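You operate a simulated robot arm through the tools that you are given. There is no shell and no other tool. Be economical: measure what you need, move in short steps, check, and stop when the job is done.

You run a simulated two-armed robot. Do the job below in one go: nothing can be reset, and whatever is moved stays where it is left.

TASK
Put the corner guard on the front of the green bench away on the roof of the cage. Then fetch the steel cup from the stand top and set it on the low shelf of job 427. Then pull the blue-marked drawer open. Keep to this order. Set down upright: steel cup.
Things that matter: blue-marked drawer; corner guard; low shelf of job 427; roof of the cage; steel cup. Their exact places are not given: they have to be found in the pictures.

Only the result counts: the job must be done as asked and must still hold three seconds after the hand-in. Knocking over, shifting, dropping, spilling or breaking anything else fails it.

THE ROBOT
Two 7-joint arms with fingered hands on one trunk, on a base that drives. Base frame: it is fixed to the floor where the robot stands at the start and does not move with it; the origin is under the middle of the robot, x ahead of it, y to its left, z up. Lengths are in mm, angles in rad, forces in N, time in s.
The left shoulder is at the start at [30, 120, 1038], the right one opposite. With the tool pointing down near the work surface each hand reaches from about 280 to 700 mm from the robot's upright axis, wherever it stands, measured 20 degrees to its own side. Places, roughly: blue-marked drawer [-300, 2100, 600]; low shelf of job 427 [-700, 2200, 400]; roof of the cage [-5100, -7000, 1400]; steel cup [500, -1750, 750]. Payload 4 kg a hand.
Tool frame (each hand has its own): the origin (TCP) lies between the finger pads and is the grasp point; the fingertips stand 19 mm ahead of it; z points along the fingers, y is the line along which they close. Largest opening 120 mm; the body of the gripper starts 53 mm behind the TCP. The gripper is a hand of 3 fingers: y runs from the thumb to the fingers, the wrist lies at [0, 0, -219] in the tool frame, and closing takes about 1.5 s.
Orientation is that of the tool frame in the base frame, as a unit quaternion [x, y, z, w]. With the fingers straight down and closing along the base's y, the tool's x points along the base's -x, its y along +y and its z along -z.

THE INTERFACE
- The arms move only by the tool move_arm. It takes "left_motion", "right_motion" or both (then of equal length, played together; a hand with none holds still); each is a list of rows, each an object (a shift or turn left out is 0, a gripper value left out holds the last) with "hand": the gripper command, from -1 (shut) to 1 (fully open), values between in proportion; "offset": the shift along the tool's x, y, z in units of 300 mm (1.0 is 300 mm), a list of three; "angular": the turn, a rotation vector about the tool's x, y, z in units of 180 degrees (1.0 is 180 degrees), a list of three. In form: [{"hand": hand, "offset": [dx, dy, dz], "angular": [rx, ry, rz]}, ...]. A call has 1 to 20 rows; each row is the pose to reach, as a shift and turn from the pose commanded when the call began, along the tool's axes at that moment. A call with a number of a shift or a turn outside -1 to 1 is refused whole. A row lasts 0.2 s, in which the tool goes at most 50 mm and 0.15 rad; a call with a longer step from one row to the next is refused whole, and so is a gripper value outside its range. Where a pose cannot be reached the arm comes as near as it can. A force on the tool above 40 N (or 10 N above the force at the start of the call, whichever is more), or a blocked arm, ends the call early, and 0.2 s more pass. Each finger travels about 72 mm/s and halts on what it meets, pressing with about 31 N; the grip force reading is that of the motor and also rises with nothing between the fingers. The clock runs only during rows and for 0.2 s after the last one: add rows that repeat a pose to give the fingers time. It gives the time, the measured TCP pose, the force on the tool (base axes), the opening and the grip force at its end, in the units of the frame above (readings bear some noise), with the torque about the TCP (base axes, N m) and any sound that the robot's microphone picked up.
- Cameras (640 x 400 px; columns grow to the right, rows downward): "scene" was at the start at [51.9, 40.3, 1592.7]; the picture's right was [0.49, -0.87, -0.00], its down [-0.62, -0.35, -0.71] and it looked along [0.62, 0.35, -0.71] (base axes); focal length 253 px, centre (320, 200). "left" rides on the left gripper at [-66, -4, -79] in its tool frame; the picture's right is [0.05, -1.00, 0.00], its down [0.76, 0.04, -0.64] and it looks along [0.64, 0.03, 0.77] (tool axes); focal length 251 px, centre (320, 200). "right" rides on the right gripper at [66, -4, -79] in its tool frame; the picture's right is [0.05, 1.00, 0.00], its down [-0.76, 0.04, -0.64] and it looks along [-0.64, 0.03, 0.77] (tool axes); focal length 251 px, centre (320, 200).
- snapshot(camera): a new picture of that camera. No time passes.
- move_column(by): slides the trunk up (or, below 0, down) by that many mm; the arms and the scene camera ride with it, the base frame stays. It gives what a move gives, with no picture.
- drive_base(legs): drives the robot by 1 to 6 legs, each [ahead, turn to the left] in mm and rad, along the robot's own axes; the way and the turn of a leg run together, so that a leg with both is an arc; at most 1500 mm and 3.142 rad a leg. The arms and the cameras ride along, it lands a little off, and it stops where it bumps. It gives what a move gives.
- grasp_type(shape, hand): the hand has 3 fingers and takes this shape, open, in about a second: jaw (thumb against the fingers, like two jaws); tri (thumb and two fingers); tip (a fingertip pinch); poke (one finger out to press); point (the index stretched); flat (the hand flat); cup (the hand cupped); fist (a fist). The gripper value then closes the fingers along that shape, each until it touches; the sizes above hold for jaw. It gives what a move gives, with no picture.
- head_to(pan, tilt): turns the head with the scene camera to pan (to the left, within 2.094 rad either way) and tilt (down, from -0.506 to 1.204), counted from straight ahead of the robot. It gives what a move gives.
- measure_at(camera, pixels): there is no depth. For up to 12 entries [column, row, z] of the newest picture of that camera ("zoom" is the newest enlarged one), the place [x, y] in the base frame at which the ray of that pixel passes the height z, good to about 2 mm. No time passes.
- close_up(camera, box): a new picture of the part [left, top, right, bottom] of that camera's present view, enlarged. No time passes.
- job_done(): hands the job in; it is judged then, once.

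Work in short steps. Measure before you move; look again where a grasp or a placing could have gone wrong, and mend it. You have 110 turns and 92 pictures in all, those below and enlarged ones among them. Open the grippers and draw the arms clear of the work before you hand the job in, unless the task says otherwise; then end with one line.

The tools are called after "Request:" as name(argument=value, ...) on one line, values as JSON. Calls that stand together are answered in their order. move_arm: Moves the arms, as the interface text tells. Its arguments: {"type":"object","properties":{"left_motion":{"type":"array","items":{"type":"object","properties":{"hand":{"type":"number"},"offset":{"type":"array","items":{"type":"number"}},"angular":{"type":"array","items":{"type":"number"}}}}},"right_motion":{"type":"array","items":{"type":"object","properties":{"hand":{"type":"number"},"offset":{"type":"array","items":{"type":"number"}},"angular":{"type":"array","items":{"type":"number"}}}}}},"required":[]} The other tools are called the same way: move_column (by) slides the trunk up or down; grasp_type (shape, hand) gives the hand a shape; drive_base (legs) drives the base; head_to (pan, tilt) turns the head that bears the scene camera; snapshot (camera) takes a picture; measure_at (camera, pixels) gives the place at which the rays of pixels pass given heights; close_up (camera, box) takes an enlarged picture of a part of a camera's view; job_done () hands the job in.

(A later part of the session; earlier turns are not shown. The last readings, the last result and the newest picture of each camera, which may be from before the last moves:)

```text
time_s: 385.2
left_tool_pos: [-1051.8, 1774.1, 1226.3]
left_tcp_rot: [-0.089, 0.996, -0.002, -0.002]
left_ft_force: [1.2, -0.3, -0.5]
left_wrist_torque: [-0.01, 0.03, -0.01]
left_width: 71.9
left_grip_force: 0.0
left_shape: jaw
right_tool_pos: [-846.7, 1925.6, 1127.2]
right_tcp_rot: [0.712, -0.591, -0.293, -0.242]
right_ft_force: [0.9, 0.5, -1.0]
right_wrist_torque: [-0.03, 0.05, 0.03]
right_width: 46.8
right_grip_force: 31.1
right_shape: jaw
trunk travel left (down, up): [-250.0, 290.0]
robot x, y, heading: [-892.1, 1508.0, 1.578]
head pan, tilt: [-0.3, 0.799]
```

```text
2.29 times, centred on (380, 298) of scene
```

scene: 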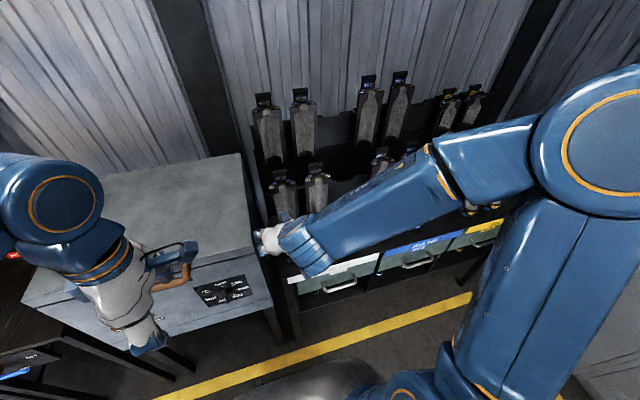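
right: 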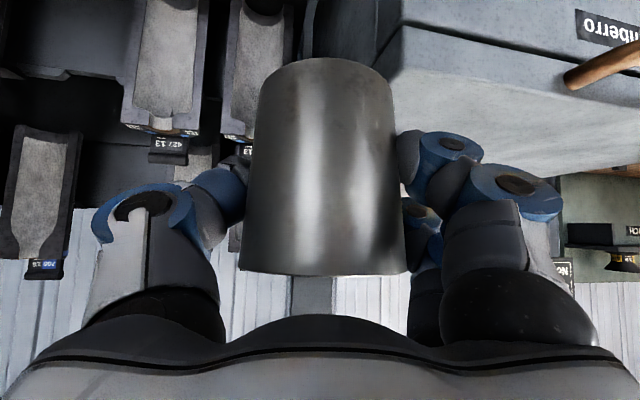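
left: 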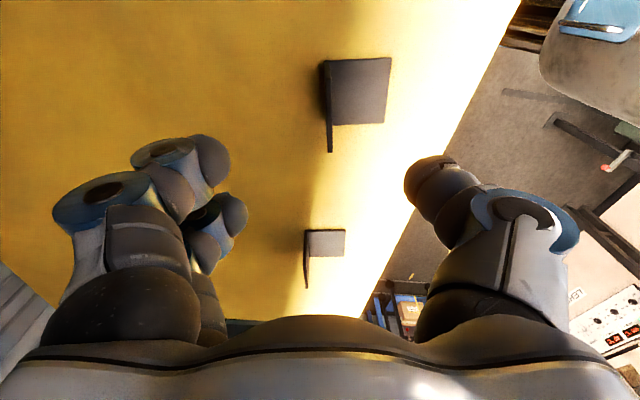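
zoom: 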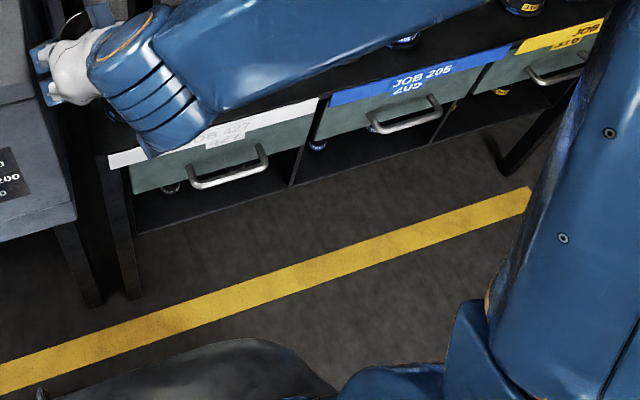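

Rack front is at y≈2015, bay 427 spans x −860…−485. I lower the trunk fully, after moving the hand right/back to stay clear, to look into the shelf.

Request:
move_arm(right_motion=[{"offset": [0.0, -0.1, 0]}, {"offset": [0.0, -0.22, 0]}, {"offset": [0.0, -0.36, 0]}, {"offset": [0.0, -0.5, 0]}, {"offset": [0.0, -0.64, 0]}, {"offset": [0.0, -0.78, 0]}, {"offset": [0.0, -0.92, 0]}, {"offset": [0.0, -0.92, 0]}])

Request:
move_column(by=-248)

Request:
head_to(pan=-0.25, tilt=0.85)

Request:
snapshot(camera="scene")

Request:
snapshot(camera="right")

```text
time_s: 387.0
left_tool_pos: [-1055.6, 1773.3, 1224.4]
left_tcp_rot: [-0.088, 0.996, -0.003, 0.0]
left_ft_force: [-0.9, 0.0, -0.2]
left_wrist_torque: [0.01, -0.03, 0.0]
left_width: 71.8
left_grip_force: 0.0
left_shape: jaw
right_tool_pos: [-579.5, 1976.9, 1129.1]
right_tcp_rot: [0.712, -0.59, -0.291, -0.244]
right_ft_force: [-0.1, -0.6, -0.2]
right_wrist_torque: [-0.01, 0.01, -0.01]
right_width: 46.3
right_grip_force: 30.7
right_shape: jaw
trunk travel left (down, up): [-250.0, 290.0]
robot x, y, heading: [-891.0, 1514.0, 1.578]
head pan, tilt: [-0.3, 0.799]
```

```text
time_s: 389.5
left_tool_pos: [-1052.1, 1774.2, 978.0]
left_tcp_rot: [-0.088, 0.996, -0.001, 0.0]
left_ft_force: [-0.6, -0.1, 0.4]
left_wrist_torque: [-0.01, 0.02, 0.0]
left_width: 71.5
left_grip_force: 0.1
left_shape: jaw
right_tool_pos: [-575.4, 1976.2, 880.4]
right_tcp_rot: [0.711, -0.591, -0.293, -0.243]
right_ft_force: [0.4, 0.4, -0.7]
right_wrist_torque: [0.03, 0.01, 0.02]
right_width: 46.6
right_grip_force: 30.9
right_shape: jaw
trunk travel left (down, up): [-2.0, 538.0]
robot x, y, heading: [-891.7, 1508.0, 1.573]
head pan, tilt: [-0.3, 0.799]
```

```text
time_s: 390.2
left_tool_pos: [-1052.6, 1773.6, 978.1]
left_tcp_rot: [-0.088, 0.996, -0.001, -0.001]
left_ft_force: [-0.8, -0.2, -0.4]
left_wrist_torque: [-0.01, -0.02, 0.0]
left_width: 71.9
left_grip_force: 0.0
left_shape: jaw
right_tool_pos: [-576.0, 1975.4, 880.5]
right_tcp_rot: [0.711, -0.591, -0.293, -0.243]
right_ft_force: [-0.1, -0.4, -0.6]
right_wrist_torque: [0.01, -0.01, 0.01]
right_width: 46.4
right_grip_force: 31.1
right_shape: jaw
trunk travel left (down, up): [-2.0, 538.0]
robot x, y, heading: [-891.8, 1507.3, 1.58]
head pan, tilt: [-0.25, 0.85]
```

```text
23 pictures are left
```

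scene: 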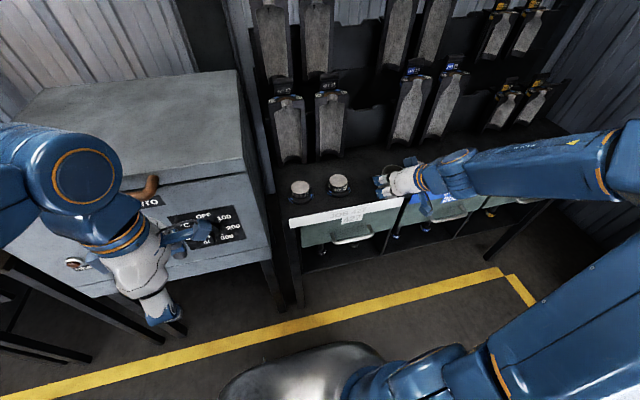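

```text
22 pictures are left
```

right: 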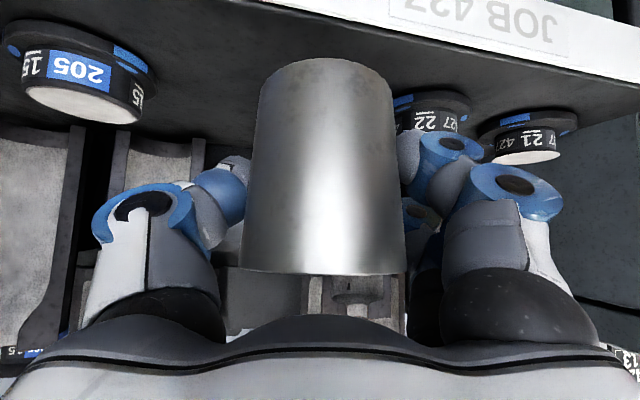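

Now I zoom on bay 427 to measure shelf, drawer and handle heights.

Request:
close_up(camera="scene", box=[270, 180, 430, 280])

```text
4.00 times, centred on (350, 230) of scene
```

zoom: 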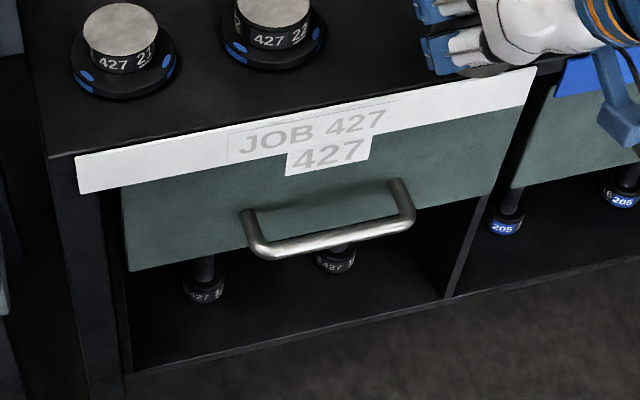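

Request:
measure_at(camera="zoom", pixels=[[78, 158, 750], [80, 193, 700], [128, 270, 550], [134, 368, 400], [134, 368, 350], [445, 297, 400], [445, 297, 350], [203, 300, 400], [336, 268, 400], [265, 255, 600], [408, 228, 600], [495, 192, 550]])

```text
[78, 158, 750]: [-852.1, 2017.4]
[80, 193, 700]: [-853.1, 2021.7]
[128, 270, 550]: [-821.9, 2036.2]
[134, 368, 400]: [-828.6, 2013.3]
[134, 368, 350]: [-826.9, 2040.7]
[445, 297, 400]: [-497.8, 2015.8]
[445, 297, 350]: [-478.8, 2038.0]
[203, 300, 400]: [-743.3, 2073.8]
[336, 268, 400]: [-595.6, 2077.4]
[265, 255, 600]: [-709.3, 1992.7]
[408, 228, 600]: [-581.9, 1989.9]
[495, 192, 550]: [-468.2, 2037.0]
```

Rack: shelf z≈400 with edge y≈2015, drawer bottom z≈588, handle bar ≈(y 1980, z 620), plunger fronts at y≈2074 (x −743, −596). I'll set the cup at (−669,2050). First back off to y≈1920 and square the hand's yaw.

Request:
measure_at(camera="right", pixels=[[322, 273, 906], [322, 58, 840], [243, 255, 906], [404, 255, 906]])

Request:
move_arm(right_motion=[{"offset": [0.022, 0.085, -0.022], "angular": [0.0105, 0, 0.0106]}, {"offset": [0.044, 0.17, -0.043], "angular": [0.0209, 0, 0.0212]}, {"offset": [0.066, 0.255, -0.065], "angular": [0.0314, 0, 0.0318]}, {"offset": [0.088, 0.339, -0.086], "angular": [0.0418, 0, 0.0424]}, {"offset": [0.088, 0.339, -0.086], "angular": [0.0418, 0, 0.0424]}])

```text
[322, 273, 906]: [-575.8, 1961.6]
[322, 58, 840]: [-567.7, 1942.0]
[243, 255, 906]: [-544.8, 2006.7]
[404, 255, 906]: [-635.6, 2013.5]
```

```text
time_s: 391.4
left_tool_pos: [-1051.5, 1775.6, 977.8]
left_tcp_rot: [-0.089, 0.996, -0.002, -0.001]
left_ft_force: [-0.6, 0.0, -0.6]
left_wrist_torque: [-0.01, 0.0, 0.02]
left_width: 71.8
left_grip_force: 0.1
left_shape: jaw
right_tool_pos: [-670.3, 1925.3, 879.2]
right_tcp_rot: [-0.653, 0.656, 0.267, 0.267]
right_ft_force: [-0.2, 0.1, -0.5]
right_wrist_torque: [0.0, 0.03, 0.02]
right_width: 46.5
right_grip_force: 31.0
right_shape: jaw
right hand out of reach, approached as far as the arm can: row 4, 5
trunk travel left (down, up): [-2.0, 538.0]
robot x, y, heading: [-892.1, 1508.8, 1.579]
head pan, tilt: [-0.25, 0.85]
```

Near the folded limit, so I reverse the base 160 mm, then reach forward to y≈1920 and go down in front of the handle.

Request:
drive_base(legs=[[-160, 0]])

```text
time_s: 392.8
left_tool_pos: [-1051.9, 1615.3, 978.2]
left_tcp_rot: [-0.089, 0.996, -0.002, -0.001]
left_ft_force: [0.0, -0.5, 0.3]
left_wrist_torque: [0.02, 0.0, 0.03]
left_width: 72.2
left_grip_force: 0.0
left_shape: jaw
right_tool_pos: [-667.8, 1766.6, 880.5]
right_tcp_rot: [-0.653, 0.655, 0.268, 0.269]
right_ft_force: [-0.6, -0.2, -0.6]
right_wrist_torque: [-0.03, 0.02, 0.04]
right_width: 46.5
right_grip_force: 30.8
right_shape: jaw
trunk travel left (down, up): [-2.0, 538.0]
robot x, y, heading: [-891.3, 1354.3, 1.569]
head pan, tilt: [-0.25, 0.85]
```

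Request:
move_arm(right_motion=[{"offset": [-0.092, 0, 0.09]}, {"offset": [-0.185, 0, 0.18]}, {"offset": [-0.277, 0, 0.27]}, {"offset": [-0.369, 0, 0.361]}, {"offset": [-0.28, 0, 0.45]}, {"offset": [-0.19, 0, 0.54]}, {"offset": [-0.1, 0, 0.63]}, {"offset": [-0.019, 0, 0.718]}, {"offset": [-0.019, 0, 0.718]}])

Request:
move_arm(right_motion=[{"offset": [0.09, 0, 0.092]}, {"offset": [0.18, 0, 0.184]}, {"offset": [0.27, 0, 0.276]}, {"offset": [0.36, 0, 0.368]}, {"offset": [0.45, 0, 0.46]}, {"offset": [0.54, 0, 0.552]}, {"offset": [0.629, 0, 0.643]}, {"offset": [0.629, 0, 0.643]}])

Request:
snapshot(camera="right")

Request:
snapshot(camera="scene")

```text
time_s: 394.8
left_tool_pos: [-1051.4, 1616.1, 978.3]
left_tcp_rot: [-0.088, 0.996, -0.002, -0.001]
left_ft_force: [0.0, 0.5, 0.3]
left_wrist_torque: [0.02, 0.03, 0.03]
left_width: 71.9
left_grip_force: 0.1
left_shape: jaw
right_tool_pos: [-669.8, 1920.8, 730.5]
right_tcp_rot: [-0.653, 0.655, 0.267, 0.269]
right_ft_force: [0.0, -0.2, -1.2]
right_wrist_torque: [0.02, 0.02, 0.0]
right_width: 46.4
right_grip_force: 30.9
right_shape: jaw
trunk travel left (down, up): [-2.0, 538.0]
robot x, y, heading: [-889.9, 1350.5, 1.581]
head pan, tilt: [-0.25, 0.85]
```

```text
time_s: 396.6
left_tool_pos: [-1051.4, 1614.7, 977.7]
left_tcp_rot: [-0.089, 0.996, -0.002, 0.0]
left_ft_force: [0.3, 0.3, 0.8]
left_wrist_torque: [-0.02, 0.0, 0.01]
left_width: 72.2
left_grip_force: 0.0
left_shape: jaw
right_tool_pos: [-653.9, 1933.9, 468.6]
right_tcp_rot: [0.658, -0.655, -0.268, -0.257]
right_ft_force: [0.2, 0.1, -1.4]
right_wrist_torque: [0.0, 0.0, 0.02]
right_width: 46.2
right_grip_force: 31.1
right_shape: jaw
right hand out of reach, approached as far as the arm can: row 6, 7, 8
trunk travel left (down, up): [-2.0, 538.0]
robot x, y, heading: [-889.3, 1352.1, 1.582]
head pan, tilt: [-0.25, 0.85]
```

```text
20 pictures are left
```

right: 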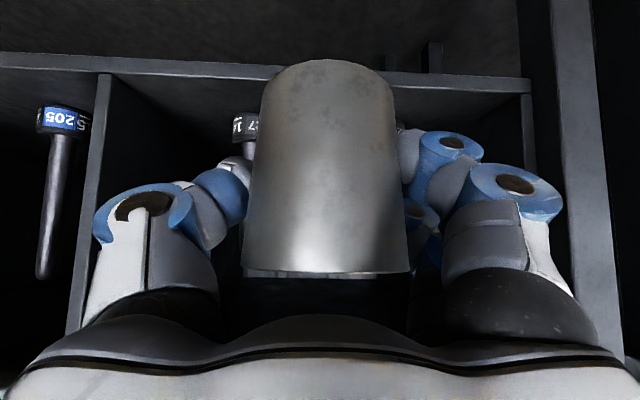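

```text
19 pictures are left
```

scene: 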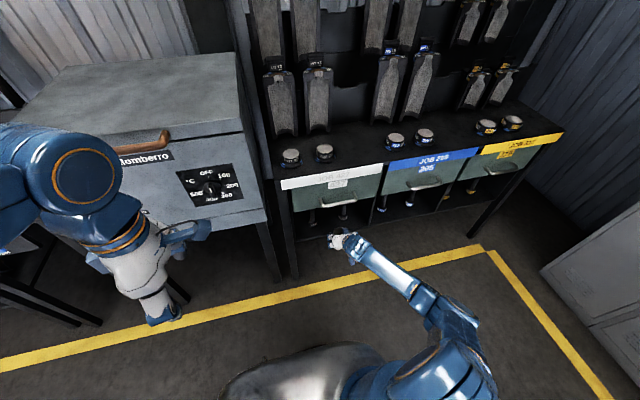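

The arm is at its limit here (z 468 instead of 460). I reach forward to y≈2000 at this height and see if it frees up.

Request:
move_arm(right_motion=[{"offset": [-0.06, 0, 0.06]}, {"offset": [-0.12, 0, 0.12]}, {"offset": [-0.19, 0, 0.186]}, {"offset": [-0.19, 0, 0.186]}])

```text
time_s: 397.6
left_tool_pos: [-1049.7, 1616.0, 977.8]
left_tcp_rot: [-0.087, 0.996, -0.002, 0.0]
left_ft_force: [-0.3, 0.1, 0.0]
left_wrist_torque: [0.01, -0.04, 0.01]
left_width: 72.0
left_grip_force: 0.0
left_shape: jaw
right_tool_pos: [-650.8, 2014.8, 468.6]
right_tcp_rot: [-0.654, 0.655, 0.268, 0.268]
right_ft_force: [0.4, -0.1, -0.9]
right_wrist_torque: [0.0, -0.01, 0.01]
right_width: 46.2
right_grip_force: 31.3
right_shape: jaw
trunk travel left (down, up): [-2.0, 538.0]
robot x, y, heading: [-891.1, 1353.1, 1.582]
head pan, tilt: [-0.25, 0.85]
```

Reachable again. I shift to x≈−667, go down to z≈447, then forward to y≈2054, watching the force.

Request:
move_arm(right_motion=[{"offset": [0.025, 0.03, 0.026]}, {"offset": [0.051, 0.053, 0.052]}, {"offset": [0.051, 0.053, 0.052]}])

Request:
close_up(camera="scene", box=[270, 160, 430, 260])

Request:
snapshot(camera="right")

```text
time_s: 398.4
left_tool_pos: [-1050.4, 1615.4, 977.6]
left_tcp_rot: [-0.088, 0.996, -0.001, -0.001]
left_ft_force: [-1.1, -0.8, -0.7]
left_wrist_torque: [-0.03, -0.05, 0.01]
left_width: 71.7
left_grip_force: 0.0
left_shape: jaw
right_tool_pos: [-668.5, 2013.5, 446.0]
right_tcp_rot: [-0.653, 0.655, 0.268, 0.269]
right_ft_force: [-0.3, 0.6, -1.2]
right_wrist_torque: [-0.01, 0.01, 0.02]
right_width: 46.4
right_grip_force: 31.1
right_shape: jaw
trunk travel left (down, up): [-2.0, 538.0]
robot x, y, heading: [-891.8, 1353.1, 1.584]
head pan, tilt: [-0.25, 0.85]
```

```text
4.00 times, centred on (350, 210) of scene
```

zoom: 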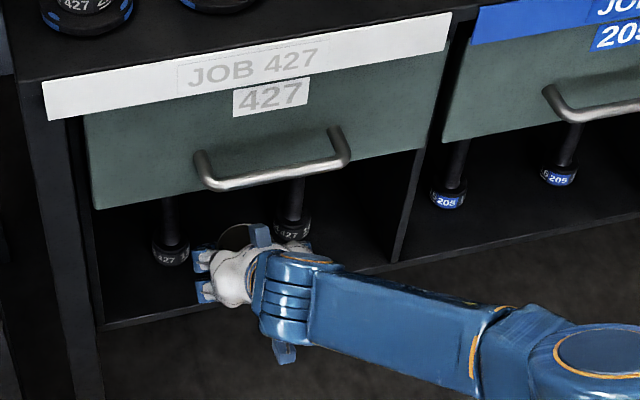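

```text
17 pictures are left
```

right: 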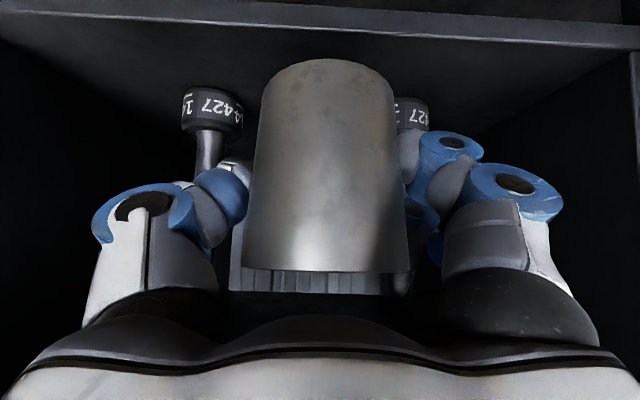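

I measure plunger feet and shelf edge in this hand view.

Request:
measure_at(camera="right", pixels=[[212, 88, 400], [183, 92, 400], [243, 104, 400], [428, 100, 400], [400, 97, 400], [320, 20, 400], [327, 58, 405]])

```text
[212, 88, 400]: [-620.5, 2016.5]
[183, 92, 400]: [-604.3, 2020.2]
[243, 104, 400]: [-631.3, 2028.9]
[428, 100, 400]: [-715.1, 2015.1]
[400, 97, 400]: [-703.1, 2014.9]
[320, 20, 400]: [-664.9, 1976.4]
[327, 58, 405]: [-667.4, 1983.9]
```

Combining views, the shelf is actually at z≈358 (edge y≈2036, plungers at x −742/−582, fronts y≈2097). I go down to z≈418, forward 40 mm, and look again.

Request:
move_arm(right_motion=[{"offset": [0.03, -0.01, 0.033]}, {"offset": [0.065, -0.02, 0.067]}, {"offset": [0.02, -0.02, 0.11]}, {"offset": [-0.03, -0.02, 0.16]}, {"offset": [-0.03, -0.02, 0.16]}])

Request:
snapshot(camera="right")

Request:
close_up(camera="scene", box=[270, 160, 430, 260])

```text
time_s: 399.6
left_tool_pos: [-1050.6, 1616.6, 977.4]
left_tcp_rot: [-0.088, 0.996, -0.002, -0.001]
left_ft_force: [0.5, -0.5, 0.5]
left_wrist_torque: [0.0, -0.01, 0.0]
left_width: 72.1
left_grip_force: 0.2
left_shape: jaw
right_tool_pos: [-663.0, 2055.6, 418.2]
right_tcp_rot: [-0.654, 0.655, 0.268, 0.268]
right_ft_force: [-0.1, -0.3, -0.2]
right_wrist_torque: [-0.04, 0.0, -0.02]
right_width: 46.4
right_grip_force: 30.5
right_shape: jaw
trunk travel left (down, up): [-2.0, 538.0]
robot x, y, heading: [-891.2, 1351.9, 1.579]
head pan, tilt: [-0.25, 0.85]
```

```text
16 pictures are left
```

right: 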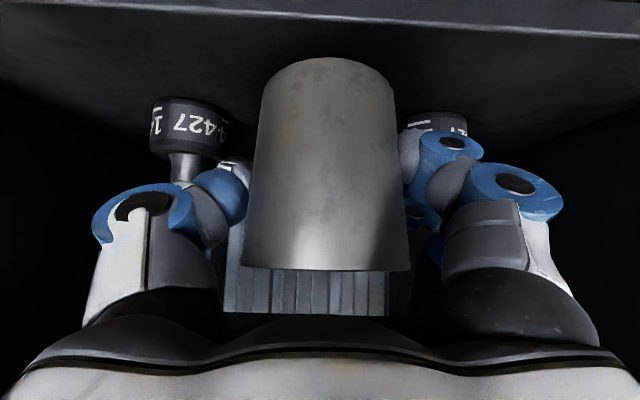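

```text
4.00 times, centred on (350, 210) of scene
```

zoom: 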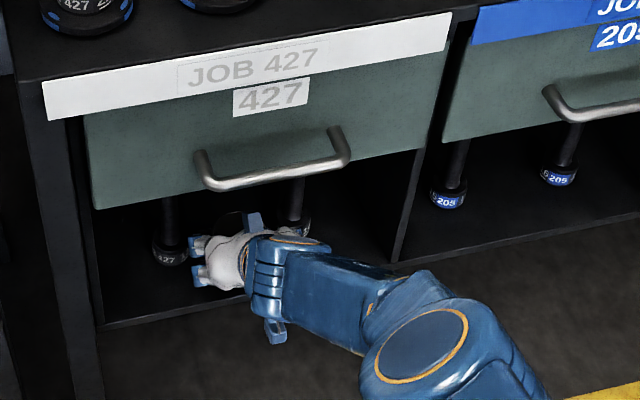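

Request:
measure_at(camera="right", pixels=[[190, 98, 370], [190, 98, 358], [152, 105, 358], [225, 120, 358], [465, 118, 358], [435, 111, 358], [320, 22, 358], [320, 22, 370], [400, 120, 358]])

Request:
measure_at(camera="zoom", pixels=[[103, 326, 358], [103, 326, 370], [390, 266, 358], [170, 267, 358], [170, 267, 370], [212, 190, 600], [345, 163, 600], [95, 209, 570]])

```text
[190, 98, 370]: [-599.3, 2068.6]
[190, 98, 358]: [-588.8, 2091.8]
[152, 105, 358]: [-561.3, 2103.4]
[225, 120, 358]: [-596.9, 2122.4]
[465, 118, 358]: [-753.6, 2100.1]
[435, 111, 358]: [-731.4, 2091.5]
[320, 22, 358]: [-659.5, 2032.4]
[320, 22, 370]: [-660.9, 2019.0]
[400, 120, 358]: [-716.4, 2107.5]
```

```text
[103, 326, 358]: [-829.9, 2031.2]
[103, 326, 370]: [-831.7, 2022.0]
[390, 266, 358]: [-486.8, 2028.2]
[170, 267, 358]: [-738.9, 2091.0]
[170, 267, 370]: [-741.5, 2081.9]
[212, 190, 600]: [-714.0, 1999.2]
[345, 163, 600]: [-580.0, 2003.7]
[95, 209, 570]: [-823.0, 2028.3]
```

Consistent now: shelf z≈358, edge y≈2030, plunger fronts y≈2091. I move 14 mm forward, then lower gently to contact.

Request:
move_arm(right_motion=[{"offset": [-0.033, 0, 0.033]}, {"offset": [-0.015, 0, 0.051]}, {"offset": [-0.001, 0, 0.065]}, {"offset": [-0.001, 0, 0.065]}])

Request:
move_arm(right_motion=[{"offset": [0.006, 0, 0.006]}, {"offset": [0.012, 0, 0.012]}, {"offset": [0.012, 0, 0.012]}])

```text
time_s: 400.6
left_tool_pos: [-1051.6, 1616.1, 978.3]
left_tcp_rot: [-0.088, 0.996, -0.002, -0.001]
left_ft_force: [-0.3, -0.5, -0.1]
left_wrist_torque: [0.02, 0.01, -0.03]
left_width: 71.9
left_grip_force: 0.0
left_shape: jaw
right_tool_pos: [-663.8, 2054.6, 417.6]
right_tcp_rot: [-0.654, 0.655, 0.268, 0.268]
right_ft_force: [-0.6, -0.2, -0.6]
right_wrist_torque: [0.05, 0.01, 0.0]
right_width: 46.5
right_grip_force: 31.4
right_shape: jaw
right hand out of reach, approached as far as the arm can: row 1, 2, 3, 4
trunk travel left (down, up): [-2.0, 538.0]
robot x, y, heading: [-890.2, 1352.0, 1.577]
head pan, tilt: [-0.25, 0.85]
```

```text
time_s: 401.4
left_tool_pos: [-1050.8, 1616.4, 977.6]
left_tcp_rot: [-0.089, 0.996, -0.002, 0.0]
left_ft_force: [-0.2, -0.4, 0.8]
left_wrist_torque: [0.03, 0.01, 0.0]
left_width: 71.8
left_grip_force: 0.1
left_shape: jaw
right_tool_pos: [-662.7, 2054.4, 412.4]
right_tcp_rot: [-0.654, 0.655, 0.268, 0.268]
right_ft_force: [0.0, 0.2, -0.5]
right_wrist_torque: [-0.01, -0.03, 0.0]
right_width: 46.3
right_grip_force: 31.4
right_shape: jaw
trunk travel left (down, up): [-2.0, 538.0]
robot x, y, heading: [-889.4, 1352.0, 1.582]
head pan, tilt: [-0.25, 0.85]
```

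Forward reach is exhausted, so I creep the base 15 mm forward, then lower.

Request:
drive_base(legs=[[15, 0]])

Request:
move_arm(right_motion=[{"offset": [0.009, 0, 0.0095]}, {"offset": [0.018, 0, 0.019]}, {"offset": [0.018, 0, 0.019]}])

```text
time_s: 402.1
left_tool_pos: [-1051.0, 1630.6, 977.5]
left_tcp_rot: [-0.089, 0.996, -0.003, -0.001]
left_ft_force: [0.8, 0.4, -0.4]
left_wrist_torque: [-0.02, 0.01, 0.0]
left_width: 72.0
left_grip_force: 0.1
left_shape: jaw
right_tool_pos: [-662.4, 2069.3, 412.8]
right_tcp_rot: [-0.654, 0.655, 0.268, 0.268]
right_ft_force: [0.3, -0.1, -0.7]
right_wrist_torque: [-0.02, 0.01, -0.01]
right_width: 46.5
right_grip_force: 30.5
right_shape: jaw
trunk travel left (down, up): [-2.0, 538.0]
robot x, y, heading: [-891.3, 1368.8, 1.579]
head pan, tilt: [-0.25, 0.85]
```

```text
time_s: 402.9
left_tool_pos: [-1052.1, 1629.5, 979.2]
left_tcp_rot: [-0.089, 0.996, -0.001, -0.001]
left_ft_force: [0.3, -0.2, -0.3]
left_wrist_torque: [0.02, 0.0, 0.02]
left_width: 72.0
left_grip_force: 0.1
left_shape: jaw
right_tool_pos: [-659.0, 2067.3, 404.2]
right_tcp_rot: [-0.651, 0.657, 0.266, 0.272]
right_ft_force: [0.3, 5.5, 19.5]
right_wrist_torque: [-0.14, -0.07, 0.01]
right_width: 47.1
right_grip_force: 31.4
right_shape: jaw
right hand out of reach, approached as far as the arm can: row 2
trunk travel left (down, up): [-2.0, 538.0]
robot x, y, heading: [-891.8, 1369.0, 1.582]
head pan, tilt: [-0.25, 0.85]
```

Contact felt (≈20 N up) at z 404: the cup is on the shelf. I open the hand step by step and look.

Request:
move_arm(right_motion=[{"hand": -0.15}, {"hand": -0.05}, {"hand": 0.05}, {"hand": 0.15}, {"hand": 0.25}, {"hand": 0.3}, {}])

Request:
snapshot(camera="right")

```text
time_s: 404.5
left_tool_pos: [-1051.0, 1630.7, 978.5]
left_tcp_rot: [-0.088, 0.996, -0.003, -0.001]
left_ft_force: [-0.9, -0.4, -0.5]
left_wrist_torque: [-0.01, 0.03, -0.03]
left_width: 72.1
left_grip_force: 0.0
left_shape: jaw
right_tool_pos: [-661.0, 2065.2, 401.1]
right_tcp_rot: [-0.652, 0.658, 0.265, 0.268]
right_ft_force: [0.1, -0.5, -0.2]
right_wrist_torque: [0.0, 0.01, -0.03]
right_width: 77.5
right_grip_force: 0.0
right_shape: jaw
trunk travel left (down, up): [-2.0, 538.0]
robot x, y, heading: [-890.7, 1366.4, 1.581]
head pan, tilt: [-0.25, 0.85]
```

```text
14 pictures are left
```

right: 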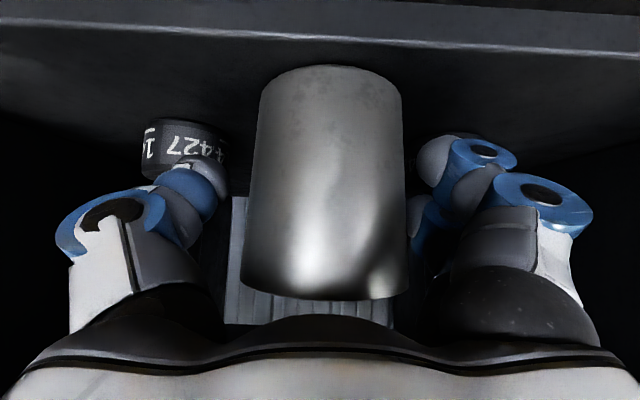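

The cup stands free, upright. I centre the hand 4 mm, open slightly more, and back the base straight off 250 mm.

Request:
move_arm(right_motion=[{"hand": 0.38, "offset": [0, 0.013, 0]}, {"offset": [0, 0.013, 0]}])

Request:
drive_base(legs=[[-220, 0]])

Request:
head_to(pan=-0.35, tilt=0.65)

Request:
snapshot(camera="scene")

```text
time_s: 405.1
left_tool_pos: [-1050.3, 1631.3, 978.4]
left_tcp_rot: [-0.089, 0.996, -0.001, -0.001]
left_ft_force: [0.5, -0.1, 0.4]
left_wrist_torque: [0.0, -0.01, -0.03]
left_width: 72.1
left_grip_force: 0.1
left_shape: jaw
right_tool_pos: [-665.7, 2069.4, 405.5]
right_tcp_rot: [-0.653, 0.655, 0.268, 0.269]
right_ft_force: [0.1, -0.5, 0.1]
right_wrist_torque: [-0.01, 0.0, 0.03]
right_width: 82.4
right_grip_force: 0.0
right_shape: jaw
trunk travel left (down, up): [-2.0, 538.0]
robot x, y, heading: [-894.1, 1367.1, 1.581]
head pan, tilt: [-0.25, 0.85]
```

```text
time_s: 406.8
left_tool_pos: [-1049.8, 1408.8, 978.7]
left_tcp_rot: [-0.089, 0.996, -0.002, 0.0]
left_ft_force: [-1.0, -0.7, -0.6]
left_wrist_torque: [-0.03, 0.03, 0.0]
left_width: 72.1
left_grip_force: 0.0
left_shape: jaw
right_tool_pos: [-664.9, 1846.4, 405.8]
right_tcp_rot: [-0.654, 0.654, 0.269, 0.268]
right_ft_force: [0.4, 0.2, 0.3]
right_wrist_torque: [0.02, 0.01, -0.01]
right_width: 82.0
right_grip_force: 0.1
right_shape: jaw
trunk travel left (down, up): [-2.0, 538.0]
robot x, y, heading: [-889.1, 1146.6, 1.579]
head pan, tilt: [-0.25, 0.85]
```

```text
time_s: 407.6
left_tool_pos: [-1049.6, 1409.3, 978.5]
left_tcp_rot: [-0.089, 0.996, -0.003, -0.001]
left_ft_force: [0.4, 0.7, -0.7]
left_wrist_torque: [-0.01, 0.04, 0.02]
left_width: 71.7
left_grip_force: 0.0
left_shape: jaw
right_tool_pos: [-665.0, 1847.9, 405.5]
right_tcp_rot: [-0.654, 0.655, 0.268, 0.268]
right_ft_force: [0.0, 0.2, -0.2]
right_wrist_torque: [0.03, -0.02, -0.01]
right_width: 82.1
right_grip_force: 0.0
right_shape: jaw
trunk travel left (down, up): [-2.0, 538.0]
robot x, y, heading: [-886.0, 1143.3, 1.576]
head pan, tilt: [-0.351, 0.649]
```

```text
13 pictures are left
```

scene: 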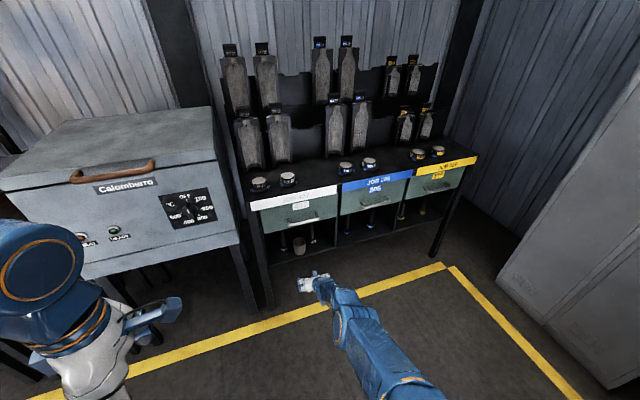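

The cup stands upright on the 427 shelf. Now the blue drawer: raise the trunk, retract the hand along its axis, and zoom on the blue-marked drawer.

Request:
close_up(camera="scene", box=[260, 160, 480, 270])

Request:
measure_at(camera="scene", pixels=[[372, 207, 600], [372, 207, 560], [298, 222, 600], [298, 222, 560]])

Request:
move_column(by=200)

Request:
move_arm(right_motion=[{"offset": [0, 0, -0.16]}, {"offset": [0, 0, -0.32]}, {"offset": [0, 0, -0.48]}, {"offset": [0, 0, -0.64]}, {"offset": [0, 0, -0.8]}, {"offset": [0, 0, -0.96]}])

```text
2.91 times, centred on (370, 215) of scene
```

zoom: 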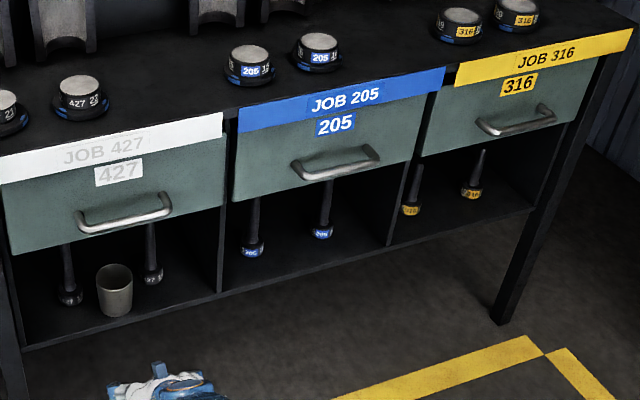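

```text
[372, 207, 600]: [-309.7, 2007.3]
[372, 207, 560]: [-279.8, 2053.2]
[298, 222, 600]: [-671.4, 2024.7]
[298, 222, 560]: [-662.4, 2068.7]
```

```text
time_s: 409.7
left_tool_pos: [-1049.4, 1409.5, 1178.3]
left_tcp_rot: [-0.089, 0.996, -0.002, 0.0]
left_ft_force: [-0.1, -0.1, 0.4]
left_wrist_torque: [-0.05, -0.03, 0.04]
left_width: 72.0
left_grip_force: 0.0
left_shape: jaw
right_tool_pos: [-665.3, 1847.0, 604.6]
right_tcp_rot: [-0.654, 0.655, 0.268, 0.268]
right_ft_force: [-0.5, 1.1, -0.1]
right_wrist_torque: [0.0, -0.01, -0.01]
right_width: 82.5
right_grip_force: 0.0
right_shape: jaw
trunk travel left (down, up): [-202.0, 338.0]
robot x, y, heading: [-885.8, 1146.5, 1.576]
head pan, tilt: [-0.351, 0.649]
```

```text
time_s: 411.1
left_tool_pos: [-1050.0, 1408.4, 1178.6]
left_tcp_rot: [-0.089, 0.996, -0.002, -0.001]
left_ft_force: [-0.6, 0.4, 0.3]
left_wrist_torque: [0.0, -0.02, 0.0]
left_width: 71.8
left_grip_force: 0.0
left_shape: jaw
right_tool_pos: [-664.3, 1847.8, 605.2]
right_tcp_rot: [0.654, -0.654, -0.269, -0.268]
right_ft_force: [0.1, 0.2, 0.2]
right_wrist_torque: [0.01, -0.02, 0.01]
right_width: 82.5
right_grip_force: 0.1
right_shape: jaw
right hand out of reach, approached as far as the arm can: row 1, 2, 3, 4, 5, 6
trunk travel left (down, up): [-202.0, 338.0]
robot x, y, heading: [-885.3, 1145.8, 1.579]
head pan, tilt: [-0.351, 0.649]
```

The arm is at a limit in that direction; I try straight up instead.

Request:
move_arm(right_motion=[{"offset": [-0.08, 0, -0.08]}, {"offset": [-0.16, 0, -0.16]}, {"offset": [-0.25, 0, -0.25]}, {"offset": [-0.34, 0, -0.35]}, {"offset": [-0.43, 0, -0.44]}, {"offset": [-0.52, 0, -0.53]}, {"offset": [-0.61, 0, -0.62]}])

```text
time_s: 412.7
left_tool_pos: [-1050.1, 1408.9, 1178.3]
left_tcp_rot: [-0.089, 0.996, -0.001, 0.0]
left_ft_force: [0.1, 0.4, -0.2]
left_wrist_torque: [0.04, 0.0, -0.02]
left_width: 72.1
left_grip_force: 0.0
left_shape: jaw
right_tool_pos: [-665.9, 1846.9, 605.3]
right_tcp_rot: [-0.653, 0.655, 0.268, 0.269]
right_ft_force: [-0.1, 0.2, 0.8]
right_wrist_torque: [-0.04, -0.03, 0.01]
right_width: 82.3
right_grip_force: 0.1
right_shape: jaw
right hand out of reach, approached as far as the arm can: row 1, 2, 3, 4, 5, 6, 7
trunk travel left (down, up): [-202.0, 338.0]
robot x, y, heading: [-885.7, 1151.1, 1.58]
head pan, tilt: [-0.351, 0.649]
```

I try small steps back along the path it came.

Request:
move_arm(right_motion=[{"offset": [0.004, 0, -0.02]}, {"offset": [0.01, 0, -0.04]}, {"offset": [0.015, 0, -0.07]}, {"offset": [0.02, 0, -0.1]}, {"offset": [0.03, 0, -0.16]}, {"offset": [-0.03, 0, -0.2]}, {"offset": [-0.065, -0.05, -0.24]}])

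```text
time_s: 414.3
left_tool_pos: [-1048.3, 1409.1, 1178.4]
left_tcp_rot: [-0.089, 0.996, -0.002, 0.0]
left_ft_force: [-0.1, 0.5, 0.4]
left_wrist_torque: [0.0, 0.01, -0.01]
left_width: 71.9
left_grip_force: 0.1
left_shape: jaw
right_tool_pos: [-651.3, 1805.8, 667.3]
right_tcp_rot: [-0.654, 0.655, 0.269, 0.268]
right_ft_force: [0.1, -0.7, -0.2]
right_wrist_torque: [0.01, -0.01, 0.0]
right_width: 82.0
right_grip_force: 0.2
right_shape: jaw
right hand out of reach, approached as far as the arm can: row 1, 2, 3
trunk travel left (down, up): [-202.0, 338.0]
robot x, y, heading: [-887.8, 1146.9, 1.576]
head pan, tilt: [-0.351, 0.649]
```

Freed. I continue up and back toward the body.

Request:
move_arm(right_motion=[{"offset": [-0.058, 0, -0.118]}, {"offset": [-0.117, 0, -0.236]}, {"offset": [-0.175, 0, -0.354]}, {"offset": [-0.233, 0, -0.472]}, {"offset": [-0.291, 0, -0.59]}, {"offset": [-0.35, 0, -0.708]}, {"offset": [-0.408, 0, -0.826]}])

```text
time_s: 415.9
left_tool_pos: [-1049.7, 1408.6, 1178.5]
left_tcp_rot: [-0.09, 0.996, -0.003, -0.001]
left_ft_force: [-0.4, -0.4, -0.2]
left_wrist_torque: [0.01, -0.02, -0.01]
left_width: 71.8
left_grip_force: 0.1
left_shape: jaw
right_tool_pos: [-651.6, 1719.9, 930.1]
right_tcp_rot: [-0.653, 0.655, 0.268, 0.269]
right_ft_force: [1.0, 0.3, 1.2]
right_wrist_torque: [0.0, 0.04, 0.0]
right_width: 82.3
right_grip_force: 0.0
right_shape: jaw
trunk travel left (down, up): [-202.0, 338.0]
robot x, y, heading: [-889.5, 1143.5, 1.581]
head pan, tilt: [-0.351, 0.649]
```

I reorient the hand: horizontal forward, rolled so it closes vertically.

Request:
move_arm(right_motion=[{"angular": [-0.0165, -0.0165, 0.03925]}, {"angular": [-0.033, -0.033, 0.0785]}, {"angular": [-0.0495, -0.0495, 0.11775]}, {"angular": [-0.066, -0.066, 0.157]}, {"angular": [-0.0825, -0.0825, 0.19625]}, {"angular": [-0.099, -0.099, 0.2355]}, {"angular": [-0.1155, -0.1155, 0.27475]}, {"angular": [-0.132, -0.132, 0.314]}, {"angular": [-0.1485, -0.1485, 0.35325]}, {"angular": [-0.165, -0.165, 0.3925]}, {"angular": [-0.1815, -0.1815, 0.43175]}, {"angular": [-0.198, -0.198, 0.471]}, {"angular": [-0.198, -0.198, 0.471]}])

```text
time_s: 418.7
left_tool_pos: [-1049.3, 1408.1, 1178.0]
left_tcp_rot: [-0.089, 0.996, -0.002, -0.001]
left_ft_force: [-0.7, 0.2, 0.3]
left_wrist_torque: [-0.02, 0.03, 0.02]
left_width: 72.0
left_grip_force: 0.0
left_shape: jaw
right_tool_pos: [-558.2, 1720.1, 976.0]
right_tcp_rot: [-0.021, 0.716, 0.697, -0.022]
right_ft_force: [1.1, -0.4, 0.4]
right_wrist_torque: [0.02, -0.01, 0.02]
right_width: 82.3
right_grip_force: 0.1
right_shape: jaw
right hand out of reach, approached as far as the arm can: row 9, 10, 11, 12, 13
trunk travel left (down, up): [-202.0, 338.0]
robot x, y, heading: [-887.6, 1147.4, 1.58]
head pan, tilt: [-0.351, 0.649]
```

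The wanted hand pose is reached at robot-frame (573,−330). I shift the robot right: turn −1.2, forward 290, turn back +1.2, then look at the handle.

Request:
drive_base(legs=[[0, -0.6]])

Request:
drive_base(legs=[[0, -0.6], [290, 0]])

Request:
drive_base(legs=[[0, 0.6]])

Request:
drive_base(legs=[[0, 0.6]])

Request:
head_to(pan=-0.3, tilt=0.75)

Request:
snapshot(camera="scene")

```text
time_s: 420.1
left_tool_pos: [-979.5, 1455.2, 1178.4]
left_tcp_rot: [0.028, 1.0, -0.002, -0.002]
left_ft_force: [-0.1, -0.5, 0.2]
left_wrist_torque: [0.02, -0.02, -0.02]
left_width: 71.8
left_grip_force: 0.1
left_shape: jaw
right_tool_pos: [-432.7, 1647.0, 975.4]
right_tcp_rot: [0.062, 0.713, 0.696, 0.057]
right_ft_force: [0.4, 0.4, 0.6]
right_wrist_torque: [0.03, -0.03, 0.03]
right_width: 82.9
right_grip_force: 0.0
right_shape: jaw
trunk travel left (down, up): [-202.0, 338.0]
robot x, y, heading: [-889.2, 1162.3, 1.425]
head pan, tilt: [-0.351, 0.649]
stopped in leg 1: the robot was blocked; the commanded pose is now the measured one
```

```text
time_s: 421.2
left_tool_pos: [-937.3, 1480.8, 1178.2]
left_tcp_rot: [0.095, 0.995, -0.003, -0.003]
left_ft_force: [1.0, -0.1, 0.2]
left_wrist_torque: [0.02, -0.02, -0.02]
left_width: 72.2
left_grip_force: 0.1
left_shape: jaw
right_tool_pos: [-371.4, 1597.4, 975.6]
right_tcp_rot: [0.108, 0.708, 0.69, 0.103]
right_ft_force: [-0.8, 0.2, 0.3]
right_wrist_torque: [0.01, 0.02, -0.01]
right_width: 82.6
right_grip_force: 0.1
right_shape: jaw
trunk travel left (down, up): [-202.0, 338.0]
robot x, y, heading: [-888.6, 1180.6, 1.346]
head pan, tilt: [-0.351, 0.649]
stopped in leg 1: the robot was blocked; the commanded pose is now the measured one
```

```text
time_s: 423.3
left_tool_pos: [-1098.6, 1397.3, 1178.7]
left_tcp_rot: [-0.202, 0.979, -0.002, 0.0]
left_ft_force: [-0.3, -0.4, 0.6]
left_wrist_torque: [0.01, -0.02, 0.0]
left_width: 72.1
left_grip_force: 0.1
left_shape: jaw
right_tool_pos: [-691.8, 1811.9, 978.0]
right_tcp_rot: [-0.112, 0.711, 0.685, -0.11]
right_ft_force: [-0.2, -0.2, 0.9]
right_wrist_torque: [0.04, 0.01, 0.01]
right_width: 82.7
right_grip_force: 0.0
right_shape: jaw
trunk travel left (down, up): [-202.0, 338.0]
robot x, y, heading: [-864.2, 1189.1, 1.939]
head pan, tilt: [-0.351, 0.649]
```

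```text
time_s: 425.4
left_tool_pos: [-1178.8, 1222.7, 1177.3]
left_tcp_rot: [-0.487, 0.873, -0.002, 0.001]
left_ft_force: [-0.8, -0.2, 0.6]
left_wrist_torque: [-0.01, 0.0, -0.02]
left_width: 72.0
left_grip_force: 0.2
left_shape: jaw
right_tool_pos: [-1079.7, 1800.2, 980.9]
right_tcp_rot: [-0.332, 0.645, 0.61, -0.319]
right_ft_force: [0.5, -0.2, -0.1]
right_wrist_torque: [0.0, 0.03, -0.03]
right_width: 82.8
right_grip_force: 0.1
right_shape: jaw
trunk travel left (down, up): [-202.0, 338.0]
robot x, y, heading: [-846.4, 1208.0, 2.55]
head pan, tilt: [-0.351, 0.649]
```

```text
time_s: 426.0
left_tool_pos: [-1178.0, 1222.9, 1178.7]
left_tcp_rot: [-0.487, 0.874, -0.002, 0.0]
left_ft_force: [-0.4, 0.0, 0.4]
left_wrist_torque: [-0.03, 0.02, 0.01]
left_width: 72.2
left_grip_force: 0.0
left_shape: jaw
right_tool_pos: [-1079.1, 1800.9, 981.5]
right_tcp_rot: [-0.331, 0.645, 0.611, -0.318]
right_ft_force: [0.0, -0.2, -0.2]
right_wrist_torque: [0.02, -0.02, 0.0]
right_width: 82.6
right_grip_force: 0.1
right_shape: jaw
trunk travel left (down, up): [-202.0, 338.0]
robot x, y, heading: [-844.7, 1208.7, 2.551]
head pan, tilt: [-0.3, 0.75]
```

```text
11 pictures are left
```

scene: 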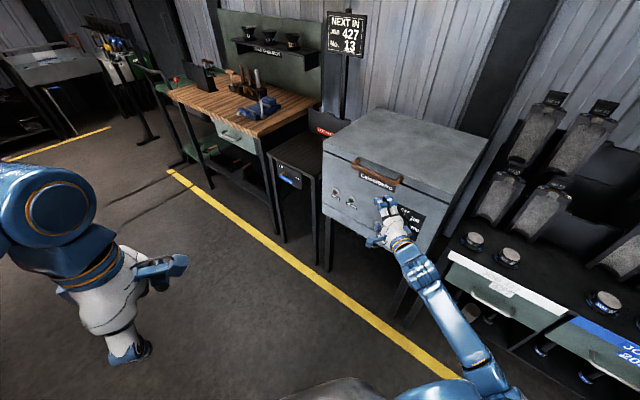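

The right turn was hindered by the cart behind. I raise the trunk 150 for clearance, turn to ~1.95, move 200 mm forward away from the cart, then turn right.

Request:
move_column(by=150)

Request:
drive_base(legs=[[0, -0.6], [200, 0]])

Request:
drive_base(legs=[[0, -0.65]])

Request:
drive_base(legs=[[0, -0.65]])

Request:
drive_base(legs=[[0, -0.6]])

```text
time_s: 427.8
left_tool_pos: [-1178.5, 1222.8, 1328.2]
left_tcp_rot: [-0.488, 0.873, -0.001, 0.001]
left_ft_force: [0.0, -0.4, 0.0]
left_wrist_torque: [0.01, -0.04, 0.01]
left_width: 72.2
left_grip_force: 0.0
left_shape: jaw
right_tool_pos: [-1079.6, 1800.6, 1130.2]
right_tcp_rot: [-0.333, 0.645, 0.61, -0.319]
right_ft_force: [0.0, 0.4, -0.8]
right_wrist_torque: [0.0, 0.01, 0.0]
right_width: 82.6
right_grip_force: 0.0
right_shape: jaw
trunk travel left (down, up): [-352.0, 188.0]
robot x, y, heading: [-849.1, 1208.7, 2.55]
head pan, tilt: [-0.3, 0.75]
```

```text
time_s: 431.0
left_tool_pos: [-1192.1, 1597.2, 1327.9]
left_tcp_rot: [-0.212, 0.977, -0.003, -0.001]
left_ft_force: [-0.4, -0.5, 0.7]
left_wrist_torque: [0.0, 0.01, -0.03]
left_width: 72.1
left_grip_force: 0.1
left_shape: jaw
right_tool_pos: [-787.5, 2022.8, 1131.5]
right_tcp_rot: [-0.13, 0.713, 0.677, -0.126]
right_ft_force: [-0.1, 0.4, 0.7]
right_wrist_torque: [0.01, 0.03, 0.01]
right_width: 82.7
right_grip_force: 0.1
right_shape: jaw
trunk travel left (down, up): [-352.0, 188.0]
robot x, y, heading: [-935.4, 1393.8, 1.952]
head pan, tilt: [-0.3, 0.75]
```

```text
time_s: 433.2
left_tool_pos: [-1014.8, 1707.8, 1327.3]
left_tcp_rot: [0.12, 0.993, -0.002, -0.001]
left_ft_force: [-1.2, -0.4, 0.6]
left_wrist_torque: [0.0, -0.01, -0.02]
left_width: 72.1
left_grip_force: 0.0
left_shape: jaw
right_tool_pos: [-435.4, 1791.4, 1131.8]
right_tcp_rot: [0.111, 0.717, 0.681, 0.102]
right_ft_force: [-1.5, 0.4, 0.4]
right_wrist_torque: [0.0, 0.01, -0.03]
right_width: 82.6
right_grip_force: 0.0
right_shape: jaw
trunk travel left (down, up): [-352.0, 188.0]
robot x, y, heading: [-962.9, 1400.5, 1.298]
head pan, tilt: [-0.3, 0.75]
```

```text
time_s: 435.3
left_tool_pos: [-817.9, 1674.7, 1327.5]
left_tcp_rot: [0.426, 0.905, -0.001, -0.003]
left_ft_force: [0.4, -0.1, 0.2]
left_wrist_torque: [0.0, 0.04, -0.01]
left_width: 72.0
left_grip_force: 0.0
left_shape: jaw
right_tool_pos: [-302.4, 1395.7, 1129.7]
right_tcp_rot: [0.331, 0.645, 0.615, 0.31]
right_ft_force: [-0.8, 0.5, 1.6]
right_wrist_torque: [0.04, -0.01, -0.01]
right_width: 82.7
right_grip_force: 0.1
right_shape: jaw
trunk travel left (down, up): [-352.0, 188.0]
robot x, y, heading: [-980.5, 1419.3, 0.653]
head pan, tilt: [-0.3, 0.75]
```

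```text
time_s: 437.4
left_tool_pos: [-702.4, 1540.5, 1327.1]
left_tcp_rot: [0.669, 0.743, 0.001, -0.003]
left_ft_force: [0.8, -0.4, -0.1]
left_wrist_torque: [0.06, 0.0, -0.02]
left_width: 71.9
left_grip_force: 0.0
left_shape: jaw
right_tool_pos: [-428.2, 1024.7, 1129.9]
right_tcp_rot: [0.504, 0.522, 0.499, 0.474]
right_ft_force: [-0.4, -0.8, -0.4]
right_wrist_torque: [-0.03, -0.02, 0.01]
right_width: 82.7
right_grip_force: 0.0
right_shape: jaw
trunk travel left (down, up): [-352.0, 188.0]
robot x, y, heading: [-983.8, 1441.0, 0.077]
head pan, tilt: [-0.3, 0.75]
```

I go forward 330 mm (angled slightly away from the rack), then turn left to face it again.

Request:
drive_base(legs=[[0, -0.25], [330, 0]])

Request:
drive_base(legs=[[0, 0.6]])

Request:
drive_base(legs=[[0, 0.6]])

Request:
drive_base(legs=[[0, 0.54]])

```text
time_s: 440.4
left_tool_pos: [-364.1, 1416.0, 1328.0]
left_tcp_rot: [0.757, 0.654, -0.002, -0.002]
left_ft_force: [0.9, -0.7, 0.6]
left_wrist_torque: [0.0, 0.03, 0.03]
left_width: 72.0
left_grip_force: 0.0
left_shape: jaw
right_tool_pos: [-225.3, 844.6, 1130.7]
right_tcp_rot: [0.564, 0.456, 0.435, 0.533]
right_ft_force: [0.8, 0.6, 0.0]
right_wrist_torque: [0.0, -0.03, 0.0]
right_width: 83.1
right_grip_force: 0.0
right_shape: jaw
trunk travel left (down, up): [-352.0, 188.0]
robot x, y, heading: [-658.2, 1381.0, -0.174]
head pan, tilt: [-0.3, 0.75]
```

```text
time_s: 442.4
left_tool_pos: [-435.6, 1572.2, 1327.4]
left_tcp_rot: [0.537, 0.844, -0.002, -0.002]
left_ft_force: [-0.7, -1.0, 0.0]
left_wrist_torque: [-0.03, 0.0, 0.05]
left_width: 71.7
left_grip_force: 0.1
left_shape: jaw
right_tool_pos: [-6.2, 1172.7, 1131.8]
right_tcp_rot: [0.408, 0.6, 0.57, 0.386]
right_ft_force: [0.1, 0.7, 0.5]
right_wrist_torque: [0.0, -0.01, -0.01]
right_width: 82.7
right_grip_force: 0.1
right_shape: jaw
trunk travel left (down, up): [-352.0, 188.0]
robot x, y, heading: [-650.8, 1354.1, 0.407]
head pan, tilt: [-0.3, 0.75]
```

```text
time_s: 444.4
left_tool_pos: [-596.0, 1656.7, 1327.6]
left_tcp_rot: [0.262, 0.965, -0.002, -0.001]
left_ft_force: [-0.5, 0.5, 0.2]
left_wrist_torque: [-0.02, 0.0, 0.03]
left_width: 72.1
left_grip_force: 0.1
left_shape: jaw
right_tool_pos: [-15.9, 1570.9, 1132.5]
right_tcp_rot: [0.213, 0.693, 0.659, 0.2]
right_ft_force: [-0.1, -0.1, -0.3]
right_wrist_torque: [0.01, 0.0, -0.01]
right_width: 82.7
right_grip_force: 0.0
right_shape: jaw
trunk travel left (down, up): [-352.0, 188.0]
robot x, y, heading: [-630.7, 1340.8, 1.011]
head pan, tilt: [-0.3, 0.75]
```

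```text
time_s: 446.3
left_tool_pos: [-761.4, 1628.6, 1327.9]
left_tcp_rot: [-0.004, 1.0, -0.001, -0.002]
left_ft_force: [-0.6, 0.5, 0.3]
left_wrist_torque: [-0.02, -0.03, -0.02]
left_width: 72.2
left_grip_force: 0.0
left_shape: jaw
right_tool_pos: [-219.0, 1852.1, 1131.3]
right_tcp_rot: [0.023, 0.725, 0.689, 0.018]
right_ft_force: [0.7, 0.4, -0.3]
right_wrist_torque: [0.0, 0.02, 0.02]
right_width: 82.7
right_grip_force: 0.1
right_shape: jaw
trunk travel left (down, up): [-352.0, 188.0]
robot x, y, heading: [-602.2, 1341.0, 1.536]
head pan, tilt: [-0.3, 0.75]
```

I lower the trunk 345 mm (hand stays in front of the rack) and view the blue drawer.

Request:
move_column(by=-345)

Request:
head_to(pan=-0.45, tilt=0.75)

Request:
snapshot(camera="scene")

Request:
snapshot(camera="right")

```text
time_s: 449.7
left_tool_pos: [-761.2, 1628.1, 983.2]
left_tcp_rot: [-0.004, 1.0, -0.002, -0.001]
left_ft_force: [-0.4, 0.1, 0.0]
left_wrist_torque: [-0.02, 0.02, -0.02]
left_width: 71.7
left_grip_force: 0.1
left_shape: jaw
right_tool_pos: [-219.5, 1850.9, 786.6]
right_tcp_rot: [0.022, 0.724, 0.689, 0.017]
right_ft_force: [0.3, -0.1, 0.5]
right_wrist_torque: [0.04, -0.01, -0.02]
right_width: 83.0
right_grip_force: 0.1
right_shape: jaw
trunk travel left (down, up): [-7.0, 533.0]
robot x, y, heading: [-604.0, 1341.0, 1.543]
head pan, tilt: [-0.3, 0.75]
```

```text
time_s: 450.4
left_tool_pos: [-760.0, 1628.4, 983.1]
left_tcp_rot: [-0.005, 1.0, -0.002, -0.001]
left_ft_force: [-0.1, 0.3, -0.4]
left_wrist_torque: [0.05, 0.05, -0.03]
left_width: 72.1
left_grip_force: 0.0
left_shape: jaw
right_tool_pos: [-218.3, 1852.6, 785.9]
right_tcp_rot: [0.022, 0.725, 0.689, 0.017]
right_ft_force: [-0.3, -0.3, -1.0]
right_wrist_torque: [-0.01, 0.0, 0.02]
right_width: 82.8
right_grip_force: 0.0
right_shape: jaw
trunk travel left (down, up): [-7.0, 533.0]
robot x, y, heading: [-604.4, 1343.5, 1.542]
head pan, tilt: [-0.45, 0.75]
```

```text
10 pictures are left
```

scene: 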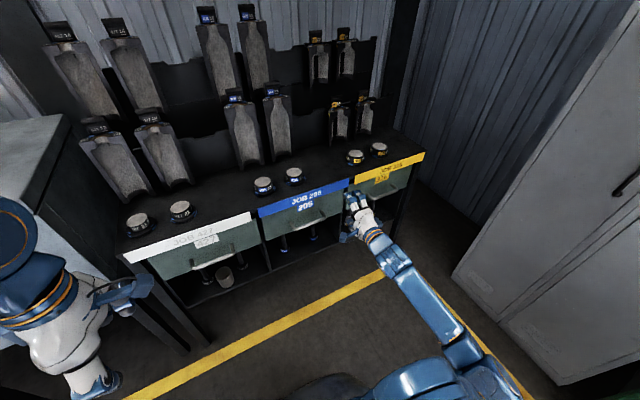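

```text
9 pictures are left
```

right: 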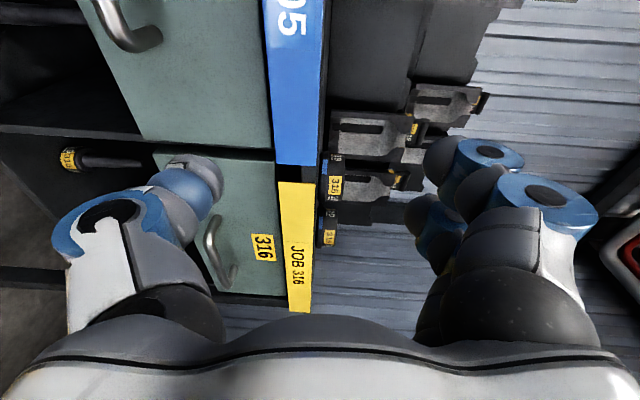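

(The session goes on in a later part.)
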